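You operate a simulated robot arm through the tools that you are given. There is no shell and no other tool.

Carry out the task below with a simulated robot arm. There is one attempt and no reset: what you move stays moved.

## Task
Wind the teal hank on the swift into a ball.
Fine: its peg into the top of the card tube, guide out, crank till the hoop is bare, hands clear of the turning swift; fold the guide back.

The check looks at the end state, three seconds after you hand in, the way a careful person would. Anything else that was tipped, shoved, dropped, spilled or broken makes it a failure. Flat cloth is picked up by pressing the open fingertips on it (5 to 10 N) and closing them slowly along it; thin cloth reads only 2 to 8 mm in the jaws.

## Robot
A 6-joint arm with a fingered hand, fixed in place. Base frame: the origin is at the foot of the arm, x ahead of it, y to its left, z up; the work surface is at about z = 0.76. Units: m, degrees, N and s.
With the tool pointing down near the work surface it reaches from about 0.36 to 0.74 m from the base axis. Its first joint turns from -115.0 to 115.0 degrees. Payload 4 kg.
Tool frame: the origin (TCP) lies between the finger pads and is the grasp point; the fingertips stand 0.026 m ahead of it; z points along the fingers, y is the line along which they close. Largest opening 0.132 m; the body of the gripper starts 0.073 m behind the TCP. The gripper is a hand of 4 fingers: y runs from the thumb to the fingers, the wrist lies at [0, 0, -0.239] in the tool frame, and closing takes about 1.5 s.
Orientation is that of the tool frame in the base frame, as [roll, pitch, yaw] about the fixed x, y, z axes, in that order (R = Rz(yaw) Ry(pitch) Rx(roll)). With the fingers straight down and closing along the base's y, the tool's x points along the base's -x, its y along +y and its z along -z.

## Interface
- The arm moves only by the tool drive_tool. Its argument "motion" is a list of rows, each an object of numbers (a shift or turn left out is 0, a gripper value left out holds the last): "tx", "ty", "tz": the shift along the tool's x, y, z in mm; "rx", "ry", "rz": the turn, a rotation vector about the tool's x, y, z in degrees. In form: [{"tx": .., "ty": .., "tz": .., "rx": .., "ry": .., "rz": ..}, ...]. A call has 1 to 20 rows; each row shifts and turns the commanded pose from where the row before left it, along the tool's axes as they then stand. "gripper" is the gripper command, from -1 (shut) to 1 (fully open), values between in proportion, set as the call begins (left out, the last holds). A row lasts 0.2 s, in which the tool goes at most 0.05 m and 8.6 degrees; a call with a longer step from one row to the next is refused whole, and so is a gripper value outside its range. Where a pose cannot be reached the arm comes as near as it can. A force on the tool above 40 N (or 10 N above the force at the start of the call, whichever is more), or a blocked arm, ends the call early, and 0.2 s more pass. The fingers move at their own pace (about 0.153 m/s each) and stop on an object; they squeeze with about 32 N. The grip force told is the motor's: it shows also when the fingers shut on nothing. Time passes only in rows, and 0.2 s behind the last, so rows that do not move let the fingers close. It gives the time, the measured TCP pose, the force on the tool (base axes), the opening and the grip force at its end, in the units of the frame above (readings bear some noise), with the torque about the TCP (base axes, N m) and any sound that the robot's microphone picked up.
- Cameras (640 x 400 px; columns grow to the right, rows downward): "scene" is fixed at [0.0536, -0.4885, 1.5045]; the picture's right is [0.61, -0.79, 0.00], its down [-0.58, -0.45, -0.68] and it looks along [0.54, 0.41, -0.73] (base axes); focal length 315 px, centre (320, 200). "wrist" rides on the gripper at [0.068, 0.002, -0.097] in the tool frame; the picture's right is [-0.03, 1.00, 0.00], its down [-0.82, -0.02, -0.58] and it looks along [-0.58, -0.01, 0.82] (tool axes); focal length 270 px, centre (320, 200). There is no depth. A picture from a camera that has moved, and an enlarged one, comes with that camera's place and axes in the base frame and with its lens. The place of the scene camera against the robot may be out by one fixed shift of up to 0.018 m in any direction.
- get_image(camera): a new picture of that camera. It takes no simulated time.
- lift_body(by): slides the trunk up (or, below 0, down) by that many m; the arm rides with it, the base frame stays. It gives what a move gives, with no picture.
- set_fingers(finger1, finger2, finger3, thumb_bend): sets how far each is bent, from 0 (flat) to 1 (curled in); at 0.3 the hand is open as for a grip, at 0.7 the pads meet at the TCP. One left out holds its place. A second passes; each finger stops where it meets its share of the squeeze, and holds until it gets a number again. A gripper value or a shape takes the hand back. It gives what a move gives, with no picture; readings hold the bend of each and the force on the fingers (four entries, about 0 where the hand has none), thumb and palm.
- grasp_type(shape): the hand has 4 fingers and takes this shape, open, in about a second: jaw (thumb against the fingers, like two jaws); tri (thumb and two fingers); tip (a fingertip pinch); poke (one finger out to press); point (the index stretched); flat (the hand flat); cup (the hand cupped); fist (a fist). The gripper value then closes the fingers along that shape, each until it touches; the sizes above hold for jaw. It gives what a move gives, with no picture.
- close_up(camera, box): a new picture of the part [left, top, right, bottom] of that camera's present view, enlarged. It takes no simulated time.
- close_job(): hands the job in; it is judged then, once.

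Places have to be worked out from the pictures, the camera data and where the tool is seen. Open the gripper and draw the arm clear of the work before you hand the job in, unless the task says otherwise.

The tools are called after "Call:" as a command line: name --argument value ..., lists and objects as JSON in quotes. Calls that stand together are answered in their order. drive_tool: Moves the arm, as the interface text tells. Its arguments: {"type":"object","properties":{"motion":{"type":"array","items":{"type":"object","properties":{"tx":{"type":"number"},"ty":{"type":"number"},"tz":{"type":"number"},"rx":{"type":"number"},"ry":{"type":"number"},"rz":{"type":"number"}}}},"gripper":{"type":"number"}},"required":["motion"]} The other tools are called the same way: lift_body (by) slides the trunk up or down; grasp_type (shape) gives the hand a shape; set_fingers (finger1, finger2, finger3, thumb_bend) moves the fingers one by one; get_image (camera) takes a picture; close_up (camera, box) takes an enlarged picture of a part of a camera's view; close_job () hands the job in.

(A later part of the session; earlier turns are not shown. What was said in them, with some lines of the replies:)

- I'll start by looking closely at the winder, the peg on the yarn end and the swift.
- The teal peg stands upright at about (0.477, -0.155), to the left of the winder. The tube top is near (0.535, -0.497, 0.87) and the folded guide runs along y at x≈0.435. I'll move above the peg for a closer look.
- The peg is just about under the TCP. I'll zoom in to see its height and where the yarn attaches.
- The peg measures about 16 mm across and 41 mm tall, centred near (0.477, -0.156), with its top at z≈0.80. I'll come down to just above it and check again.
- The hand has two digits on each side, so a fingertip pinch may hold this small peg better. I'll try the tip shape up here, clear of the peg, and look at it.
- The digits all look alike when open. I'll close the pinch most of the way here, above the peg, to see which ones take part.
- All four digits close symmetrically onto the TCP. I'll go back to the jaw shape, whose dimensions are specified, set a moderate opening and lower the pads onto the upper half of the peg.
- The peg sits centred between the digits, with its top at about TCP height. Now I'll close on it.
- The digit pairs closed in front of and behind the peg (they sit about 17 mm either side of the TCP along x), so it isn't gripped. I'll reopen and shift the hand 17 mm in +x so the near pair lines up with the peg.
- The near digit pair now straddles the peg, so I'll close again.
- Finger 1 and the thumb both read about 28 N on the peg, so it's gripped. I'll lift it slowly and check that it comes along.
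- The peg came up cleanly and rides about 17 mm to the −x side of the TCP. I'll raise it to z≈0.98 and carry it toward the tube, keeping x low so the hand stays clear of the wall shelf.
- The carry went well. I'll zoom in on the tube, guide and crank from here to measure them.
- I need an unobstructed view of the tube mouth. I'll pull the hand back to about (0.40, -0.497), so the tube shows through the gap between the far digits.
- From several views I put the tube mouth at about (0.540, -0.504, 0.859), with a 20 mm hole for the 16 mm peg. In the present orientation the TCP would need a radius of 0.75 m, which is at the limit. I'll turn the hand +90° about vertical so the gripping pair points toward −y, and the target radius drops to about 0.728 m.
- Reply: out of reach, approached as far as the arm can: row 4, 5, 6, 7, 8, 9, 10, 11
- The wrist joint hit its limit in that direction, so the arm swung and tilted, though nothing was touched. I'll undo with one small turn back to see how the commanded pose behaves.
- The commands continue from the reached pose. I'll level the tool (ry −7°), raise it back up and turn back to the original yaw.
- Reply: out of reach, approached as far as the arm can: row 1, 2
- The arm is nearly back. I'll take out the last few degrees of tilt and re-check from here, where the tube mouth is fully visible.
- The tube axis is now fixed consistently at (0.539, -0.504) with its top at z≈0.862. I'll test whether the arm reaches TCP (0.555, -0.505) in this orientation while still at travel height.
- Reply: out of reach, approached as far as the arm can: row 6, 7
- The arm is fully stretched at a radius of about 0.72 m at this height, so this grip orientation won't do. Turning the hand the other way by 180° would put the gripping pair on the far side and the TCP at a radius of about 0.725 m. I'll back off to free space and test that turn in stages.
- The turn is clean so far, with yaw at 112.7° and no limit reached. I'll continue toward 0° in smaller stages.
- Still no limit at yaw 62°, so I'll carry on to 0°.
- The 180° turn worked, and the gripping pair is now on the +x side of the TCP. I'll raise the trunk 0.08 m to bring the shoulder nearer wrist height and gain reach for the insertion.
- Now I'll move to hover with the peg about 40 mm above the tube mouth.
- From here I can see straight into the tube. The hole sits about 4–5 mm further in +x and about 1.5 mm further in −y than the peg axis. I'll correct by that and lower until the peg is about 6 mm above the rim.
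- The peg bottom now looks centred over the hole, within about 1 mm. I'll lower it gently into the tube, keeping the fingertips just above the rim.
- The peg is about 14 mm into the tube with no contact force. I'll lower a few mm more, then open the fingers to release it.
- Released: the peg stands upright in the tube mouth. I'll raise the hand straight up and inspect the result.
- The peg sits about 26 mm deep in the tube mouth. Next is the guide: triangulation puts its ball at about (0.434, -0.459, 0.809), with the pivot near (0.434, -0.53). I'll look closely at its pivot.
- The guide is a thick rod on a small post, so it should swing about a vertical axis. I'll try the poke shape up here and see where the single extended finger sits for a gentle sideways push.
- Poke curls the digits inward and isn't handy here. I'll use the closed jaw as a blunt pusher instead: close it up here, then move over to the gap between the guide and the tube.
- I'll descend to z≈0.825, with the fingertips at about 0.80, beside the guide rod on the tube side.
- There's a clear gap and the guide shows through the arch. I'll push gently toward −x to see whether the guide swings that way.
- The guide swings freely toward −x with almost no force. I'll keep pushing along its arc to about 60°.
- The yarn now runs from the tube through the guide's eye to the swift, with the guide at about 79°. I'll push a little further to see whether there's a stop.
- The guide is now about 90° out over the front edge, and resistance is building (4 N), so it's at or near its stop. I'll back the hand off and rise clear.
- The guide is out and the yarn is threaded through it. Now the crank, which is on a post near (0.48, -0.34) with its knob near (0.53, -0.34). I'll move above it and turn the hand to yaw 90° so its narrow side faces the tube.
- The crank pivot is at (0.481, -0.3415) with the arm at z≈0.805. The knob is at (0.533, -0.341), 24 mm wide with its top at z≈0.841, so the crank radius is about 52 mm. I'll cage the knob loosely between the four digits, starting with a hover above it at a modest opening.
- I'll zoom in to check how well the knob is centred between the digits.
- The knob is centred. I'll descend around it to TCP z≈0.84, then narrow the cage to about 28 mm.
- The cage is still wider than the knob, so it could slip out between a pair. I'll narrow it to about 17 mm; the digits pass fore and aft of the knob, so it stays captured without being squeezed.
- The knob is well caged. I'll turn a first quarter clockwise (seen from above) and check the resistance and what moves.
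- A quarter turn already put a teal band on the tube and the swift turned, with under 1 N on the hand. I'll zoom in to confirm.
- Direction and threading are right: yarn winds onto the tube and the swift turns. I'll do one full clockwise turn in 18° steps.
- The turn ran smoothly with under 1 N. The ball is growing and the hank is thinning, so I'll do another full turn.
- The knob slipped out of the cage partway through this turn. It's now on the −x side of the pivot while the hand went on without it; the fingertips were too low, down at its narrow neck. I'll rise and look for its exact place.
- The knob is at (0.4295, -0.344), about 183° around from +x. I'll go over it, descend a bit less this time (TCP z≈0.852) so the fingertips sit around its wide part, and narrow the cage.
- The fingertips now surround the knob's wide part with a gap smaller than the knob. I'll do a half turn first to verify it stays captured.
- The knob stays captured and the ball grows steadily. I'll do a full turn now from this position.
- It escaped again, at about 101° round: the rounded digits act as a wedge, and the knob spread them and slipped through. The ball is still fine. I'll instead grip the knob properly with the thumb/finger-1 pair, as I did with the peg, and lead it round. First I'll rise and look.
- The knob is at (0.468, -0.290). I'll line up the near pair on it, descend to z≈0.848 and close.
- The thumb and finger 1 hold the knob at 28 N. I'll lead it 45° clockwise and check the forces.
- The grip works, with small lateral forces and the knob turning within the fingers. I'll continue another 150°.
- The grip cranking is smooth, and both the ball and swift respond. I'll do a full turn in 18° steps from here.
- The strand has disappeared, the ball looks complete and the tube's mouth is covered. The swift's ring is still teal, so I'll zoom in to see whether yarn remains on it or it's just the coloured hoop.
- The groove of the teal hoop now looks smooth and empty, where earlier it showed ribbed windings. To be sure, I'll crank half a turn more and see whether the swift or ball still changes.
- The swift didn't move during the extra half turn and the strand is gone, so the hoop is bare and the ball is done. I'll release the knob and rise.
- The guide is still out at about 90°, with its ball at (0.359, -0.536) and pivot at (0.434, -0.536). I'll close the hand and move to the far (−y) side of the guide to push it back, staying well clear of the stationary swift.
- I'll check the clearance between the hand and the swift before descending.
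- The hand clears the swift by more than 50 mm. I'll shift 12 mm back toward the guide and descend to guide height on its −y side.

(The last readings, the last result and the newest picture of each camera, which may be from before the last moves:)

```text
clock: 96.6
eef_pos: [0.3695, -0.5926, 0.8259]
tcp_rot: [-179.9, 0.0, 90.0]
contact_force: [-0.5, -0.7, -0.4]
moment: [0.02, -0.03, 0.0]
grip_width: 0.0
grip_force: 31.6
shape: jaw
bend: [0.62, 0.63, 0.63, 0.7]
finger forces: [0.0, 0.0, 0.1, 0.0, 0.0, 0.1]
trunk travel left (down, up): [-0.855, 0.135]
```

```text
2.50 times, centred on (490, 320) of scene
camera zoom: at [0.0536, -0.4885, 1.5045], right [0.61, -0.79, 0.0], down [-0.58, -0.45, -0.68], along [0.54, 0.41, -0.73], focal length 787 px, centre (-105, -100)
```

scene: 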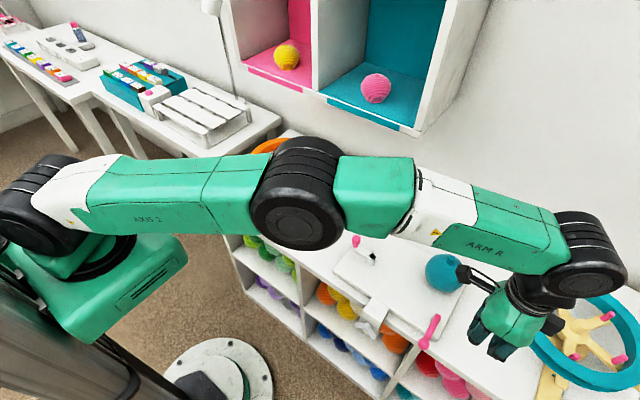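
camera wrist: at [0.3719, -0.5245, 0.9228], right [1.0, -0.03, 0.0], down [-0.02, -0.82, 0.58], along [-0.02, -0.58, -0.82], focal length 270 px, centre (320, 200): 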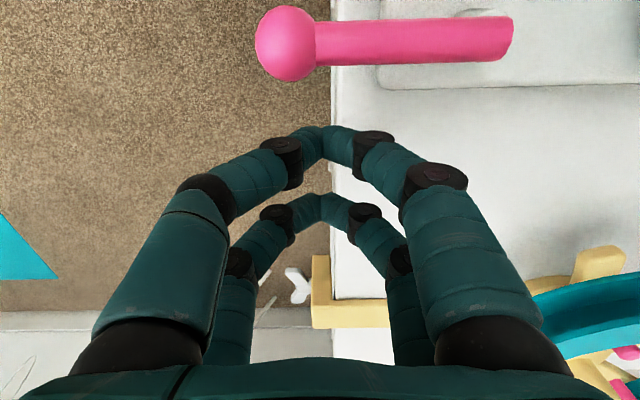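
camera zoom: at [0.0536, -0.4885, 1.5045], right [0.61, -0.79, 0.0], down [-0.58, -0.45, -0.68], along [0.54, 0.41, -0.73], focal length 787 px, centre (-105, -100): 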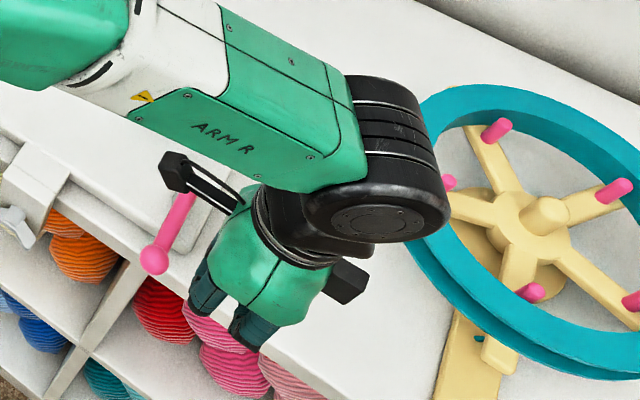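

The guide is clearly in view ahead of the hand. I'll push it toward +y in small steps.

Call:
drive_tool --motion '[{"tx": 8}, {"tx": 8}, {"tx": 6}, {"tx": 6}, {"tx": 6}, {"tx": 6}, {"tx": 6}, {}]'

Call:
get_image --camera "wrist"

Call:
close_up --camera "scene" --box '[350, 220, 550, 380]'

```text
clock: 98.4
eef_pos: [0.3704, -0.5467, 0.8271]
tcp_rot: [-180.0, 0.0, 90.0]
contact_force: [-0.5, -0.6, 0.8]
moment: [0.01, 0.0, -0.02]
grip_width: 0.0001
grip_force: 32.0
shape: jaw
bend: [0.62, 0.63, 0.63, 0.7]
finger forces: [0.9, 0.0, 0.0, 0.0, 0.0, 0.0]
trunk travel left (down, up): [-0.855, 0.135]
```

```text
taken
camera wrist: at [0.3721, -0.4781, 0.9233], right [1.0, -0.03, 0.0], down [-0.02, -0.82, 0.58], along [-0.02, -0.58, -0.82], focal length 270 px, centre (320, 200)
```

wrist: 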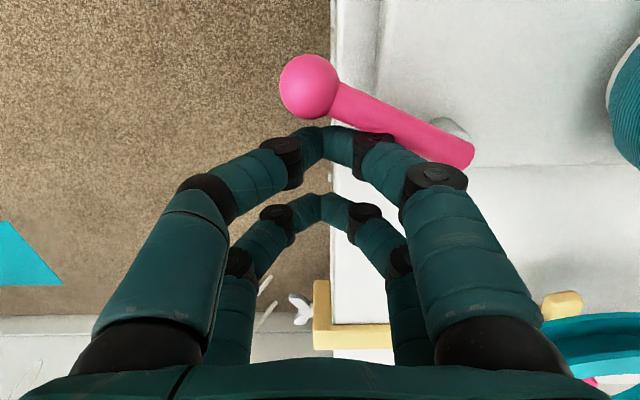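

```text
2.50 times, centred on (450, 300) of scene
camera zoom: at [0.0536, -0.4885, 1.5045], right [0.61, -0.79, 0.0], down [-0.58, -0.45, -0.68], along [0.54, 0.41, -0.73], focal length 787 px, centre (-5, -50)
```

zoom: 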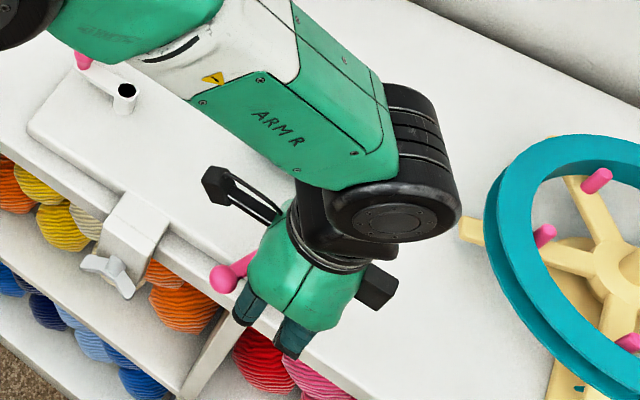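

The guide is swinging back, now at about 60°, with hardly any force. I'll keep pushing in +y.

Call:
drive_tool --motion '[{"tx": 6}, {"tx": 6}, {"tx": 6}, {"tx": 6}, {"tx": 6}, {"tx": 6}, {}]'

Call:
get_image --camera "wrist"

```text
clock: 100.0
eef_pos: [0.37, -0.5109, 0.8263]
tcp_rot: [-180.0, 0.1, 90.0]
contact_force: [0.1, -0.7, 0.4]
moment: [0.02, -0.01, 0.01]
grip_width: 0.0001
grip_force: 32.0
shape: jaw
bend: [0.62, 0.63, 0.63, 0.7]
finger forces: [0.3, 0.0, 0.0, 0.0, 0.0, 0.0]
trunk travel left (down, up): [-0.855, 0.135]
```

```text
taken
camera wrist: at [0.3716, -0.4419, 0.9233], right [1.0, -0.03, 0.0], down [-0.02, -0.82, 0.58], along [-0.02, -0.58, -0.82], focal length 270 px, centre (320, 200)
```

wrist: 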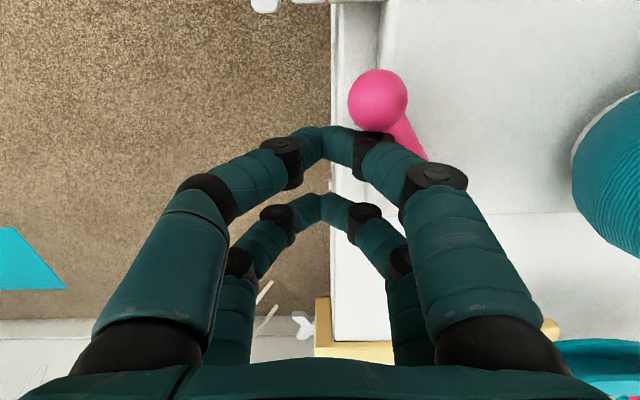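

The guide is now at about 32° with its ball near (0.395, -0.473). I'll push it the rest of the way mainly in +x.

Call:
drive_tool --motion '[{"tx": 2, "ty": 5}, {"tx": 2, "ty": 5}, {"tx": 2, "ty": 5}, {"tx": 2, "ty": 4}, {}]'

Call:
get_image --camera "wrist"

Call:
close_up --camera "scene" --box '[350, 220, 550, 380]'

```text
clock: 101.2
eef_pos: [0.3896, -0.5031, 0.8267]
tcp_rot: [180.0, 0.0, 90.0]
contact_force: [-0.3, 1.2, 0.1]
moment: [-0.01, -0.03, 0.0]
grip_width: 0.0
grip_force: 31.6
shape: jaw
bend: [0.63, 0.63, 0.63, 0.7]
finger forces: [0.5, 0.0, 0.0, 0.1, 0.1, 0.0]
trunk travel left (down, up): [-0.855, 0.135]
```

```text
taken
camera wrist: at [0.3912, -0.4343, 0.9232], right [1.0, -0.03, 0.0], down [-0.02, -0.82, 0.58], along [-0.02, -0.58, -0.82], focal length 270 px, centre (320, 200)
```

wrist: 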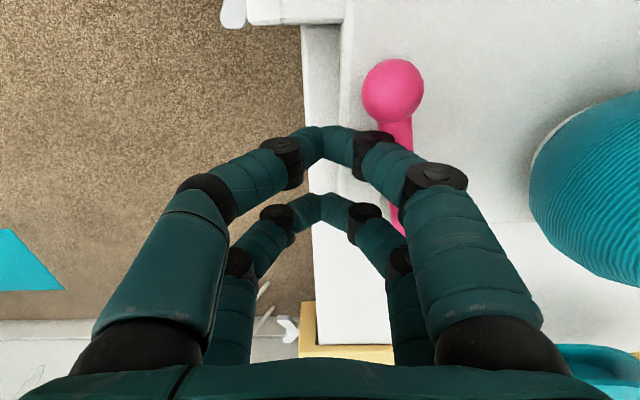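

```text
2.50 times, centred on (450, 300) of scene
camera zoom: at [0.0536, -0.4885, 1.5045], right [0.61, -0.79, 0.0], down [-0.58, -0.45, -0.68], along [0.54, 0.41, -0.73], focal length 787 px, centre (-5, -50)
```

zoom: 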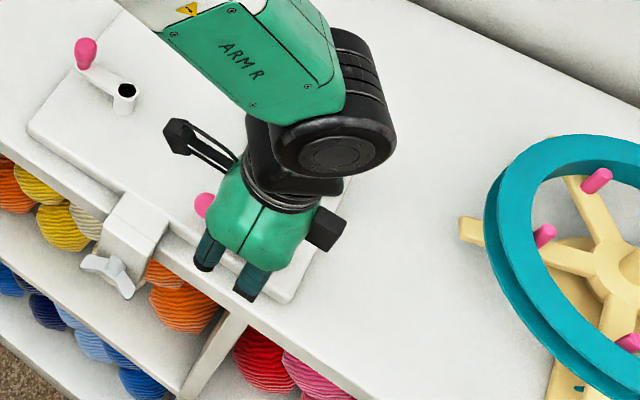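

The guide is at about 11°. I'll push gently the last bit until it's back at its original line (ball x≈0.434) or meets its stop.

Call:
drive_tool --motion '[{"tx": 1, "ty": 3}, {"tx": 1, "ty": 3}, {"ty": 3}, {"ty": 2}, {}]'

Call:
get_image --camera "wrist"

```text
clock: 102.4
eef_pos: [0.3999, -0.5015, 0.8276]
tcp_rot: [-180.0, 0.0, 90.0]
contact_force: [-0.2, 0.0, 0.1]
moment: [0.02, 0.0, -0.01]
grip_width: 0.0
grip_force: 31.9
shape: jaw
bend: [0.63, 0.63, 0.63, 0.7]
finger forces: [0.7, 0.1, 0.1, 0.0, 0.0, 0.0]
trunk travel left (down, up): [-0.855, 0.135]
```

```text
taken
camera wrist: at [0.402, -0.4324, 0.9232], right [1.0, -0.03, 0.0], down [-0.02, -0.82, 0.58], along [-0.02, -0.58, -0.82], focal length 270 px, centre (320, 200)
```

wrist: 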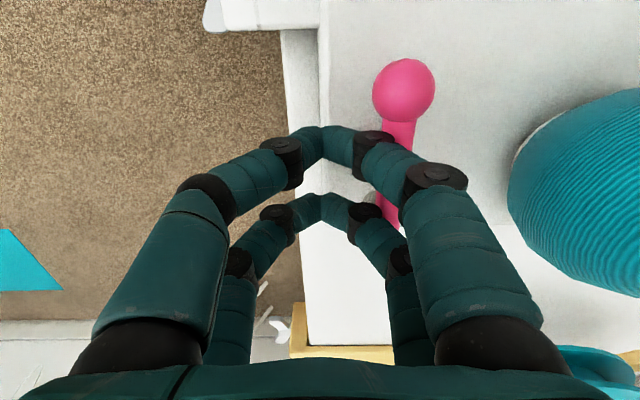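

The guide ball is back at about (0.435, -0.460), essentially its original place. I'll back off and rise to compare with the starting view.

Call:
drive_tool --motion '[{"ty": -6}, {"ty": -8}, {"tz": -30}, {"tz": -40}, {"tz": -40}, {"tz": -40}, {}]'

Call:
get_image --camera "scene"

Call:
get_image --camera "wrist"

```text
clock: 104.0
eef_pos: [0.387, -0.5005, 0.9758]
tcp_rot: [-179.8, 0.0, 90.0]
contact_force: [0.1, -1.1, -0.4]
moment: [-0.01, 0.0, -0.05]
grip_width: 0.0002
grip_force: 31.7
shape: jaw
bend: [0.62, 0.63, 0.63, 0.7]
finger forces: [0.0, 0.0, 0.0, 0.0, 0.1, 0.1]
trunk travel left (down, up): [-0.855, 0.135]
```

```text
taken
```

scene: 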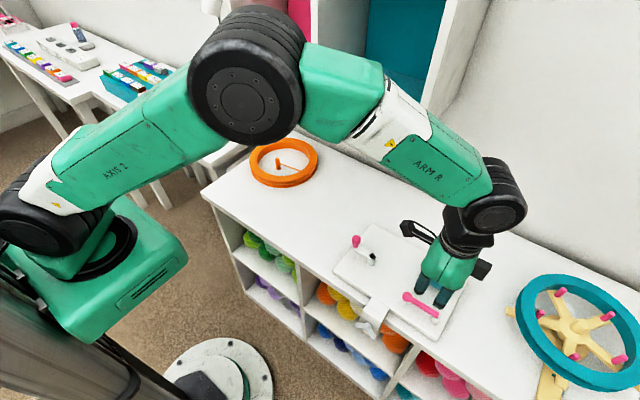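

```text
taken
camera wrist: at [0.3891, -0.4317, 1.0735], right [1.0, -0.03, 0.0], down [-0.02, -0.82, 0.58], along [-0.02, -0.58, -0.82], focal length 270 px, centre (320, 200)
```

wrist: 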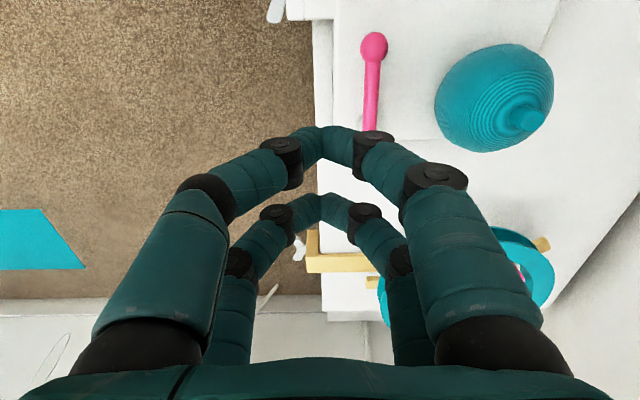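

The guide looks folded. I'll move the arm clear toward its start area, keeping x low, and open the hand.

Call:
drive_tool --motion '[{"tz": -40}, {"tz": -40}, {"tz": -40}, {"tx": 40}, {"tx": 40}, {"tx": 40}, {"tx": 40}, {"tx": 40}, {"tx": 40}, {"tx": 40}, {"tx": 25}, {}]' --gripper 0.2

Call:
get_image --camera "scene"

Call:
close_up --camera "scene" --box '[300, 200, 500, 340]'

Call:
close_up --camera "scene" --box '[440, 250, 640, 400]'

```text
clock: 106.6
eef_pos: [0.3864, -0.1971, 1.0963]
tcp_rot: [-180.0, 0.0, 89.9]
contact_force: [-0.9, -0.7, -0.3]
moment: [-0.04, -0.01, 0.01]
grip_width: 0.0789
grip_force: 0.1
shape: jaw
bend: [0.71, 0.71, 0.71, 0.7]
finger forces: [0.0, 0.0, 0.1, 0.0, 0.0, 0.0]
trunk travel left (down, up): [-0.855, 0.135]
```

```text
taken
```

scene: 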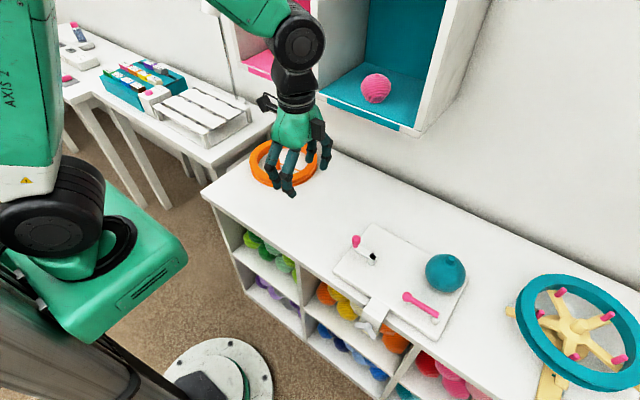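

```text
2.86 times, centred on (400, 270) of scene
camera zoom: at [0.0536, -0.4885, 1.5045], right [0.61, -0.79, 0.0], down [-0.58, -0.45, -0.68], along [0.54, 0.41, -0.73], focal length 900 px, centre (91, 0)
```

zoom: 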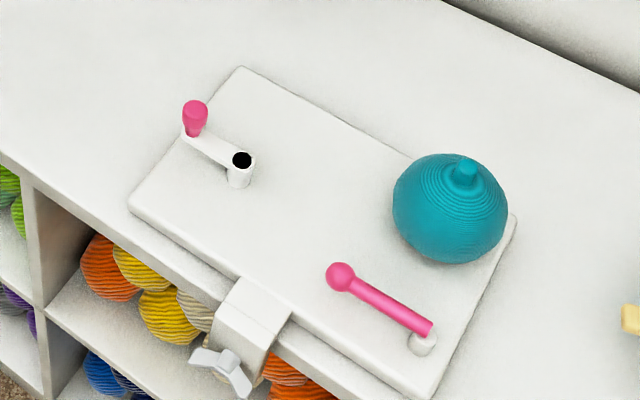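

```text
2.67 times, centred on (540, 325) of scene
camera zoom: at [0.0536, -0.4885, 1.5045], right [0.61, -0.79, 0.0], down [-0.58, -0.45, -0.68], along [0.54, 0.41, -0.73], focal length 840 px, centre (-267, -133)
```

zoom: 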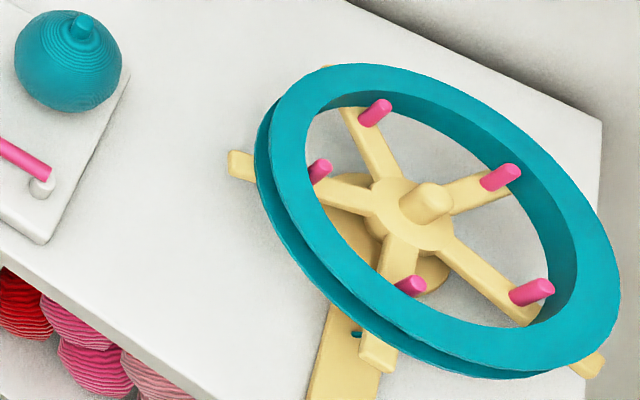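

The guide matches its starting view to within a pixel, the ball sits on the tube with the peg showing at the top, and nothing else has moved. I'll open the hand fully and take one last close look at the hoop's groove for leftover yarn, and at the orange hank.

Call:
drive_tool --motion '[{"tz": -20, "tx": 10}, {}, {}]' --gripper 1

Call:
close_up --camera "scene" --box '[505, 270, 605, 400]'

Call:
close_up --camera "scene" --box '[535, 355, 575, 390]'

Call:
get_image --camera "wrist"

Call:
close_up --camera "scene" --box '[200, 100, 360, 220]'

```text
clock: 107.4
eef_pos: [0.3861, -0.1852, 1.1163]
tcp_rot: [180.0, 0.0, 90.0]
contact_force: [0.3, -0.4, 0.1]
moment: [0.01, 0.02, -0.01]
grip_width: 0.1319
grip_force: 0.0
shape: jaw
bend: [0.3, 0.3, 0.3, 0.3]
finger forces: [0.0, 0.0, 0.0, 0.0, 0.0, 0.1]
trunk travel left (down, up): [-0.855, 0.135]
```

```text
3.08 times, centred on (555, 335) of scene
camera zoom: at [0.0536, -0.4885, 1.5045], right [0.61, -0.79, 0.0], down [-0.58, -0.45, -0.68], along [0.54, 0.41, -0.73], focal length 969 px, centre (-403, -215)
```

zoom: 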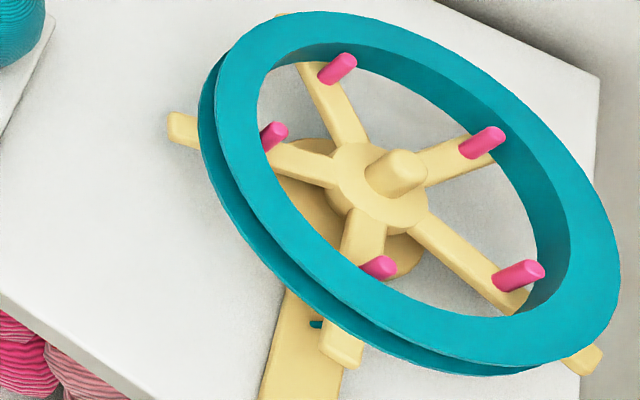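

```text
11.43 times, centred on (555, 372) of scene
camera zoom: at [0.0536, -0.4885, 1.5045], right [0.61, -0.79, 0.0], down [-0.58, -0.45, -0.68], along [0.54, 0.41, -0.73], focal length 3599 px, centre (-2366, -1771)
```

zoom: 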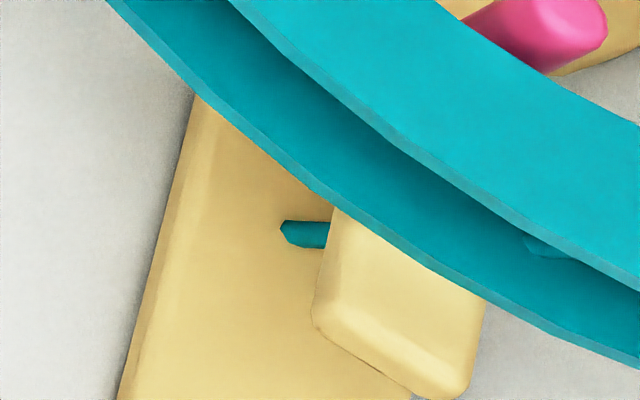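

```text
taken
camera wrist: at [0.3883, -0.1174, 1.2131], right [1.0, -0.03, 0.0], down [-0.02, -0.82, 0.58], along [-0.02, -0.58, -0.82], focal length 270 px, centre (320, 200)
```

wrist: 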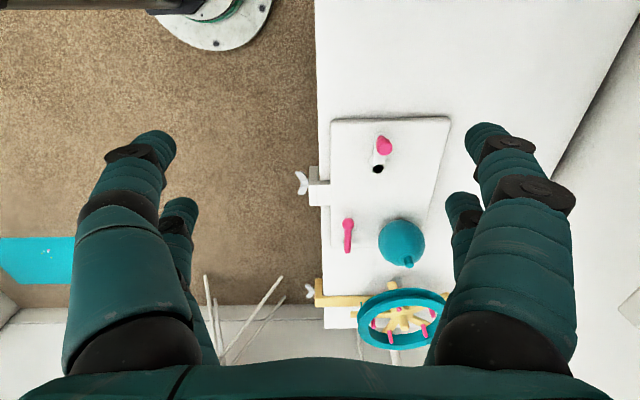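

```text
3.33 times, centred on (280, 160) of scene
camera zoom: at [0.0536, -0.4885, 1.5045], right [0.61, -0.79, 0.0], down [-0.58, -0.45, -0.68], along [0.54, 0.41, -0.73], focal length 1050 px, centre (453, 333)
```

zoom: 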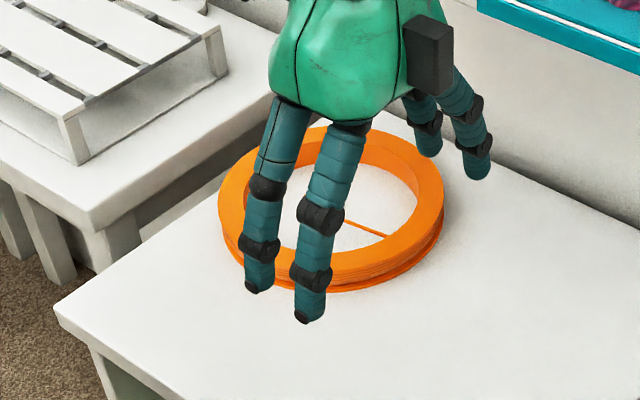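

All the checks agree: the hoop's groove is empty and the swift stood still while I cranked on. The ball is on the tube with its peg in place and the guide is folded back. The orange hank is undisturbed, and the hand is open and clear, so I'm handing in the job.

Call:
close_job

```text
The job is handed in.
```

The teal hank is wound into a ball on the card tube, and I've handed the job in; the check hasn't reported a result yet.

- **Peg:** it is in the top of the tube and still shows as a small nub at the top of the ball.
- **Hoop:** I cranked for a bit over four turns. In the last full turn the strand disappeared and the groove looked empty. I then cranked another half turn and the swift did not move, so I took the hoop as bare.
- **Stub by the swift:** a short teal stub is still visible next to one of the swift's arms. It showed in the same spot early in the winding, so I left it. I can't say for certain whether it is part of the swift or a scrap of yarn.
- **Guide:** it was swung out for the winding and is folded back to where it started, matching the first picture closely.
- **Surroundings:** the hand stayed clear of the turning swift. From the pictures, nothing else was moved, including the orange hank.

The crank knob slipped out of the fingers twice before I changed to a firmer grip, but that did no damage. The hand is open and drawn clear of the work.
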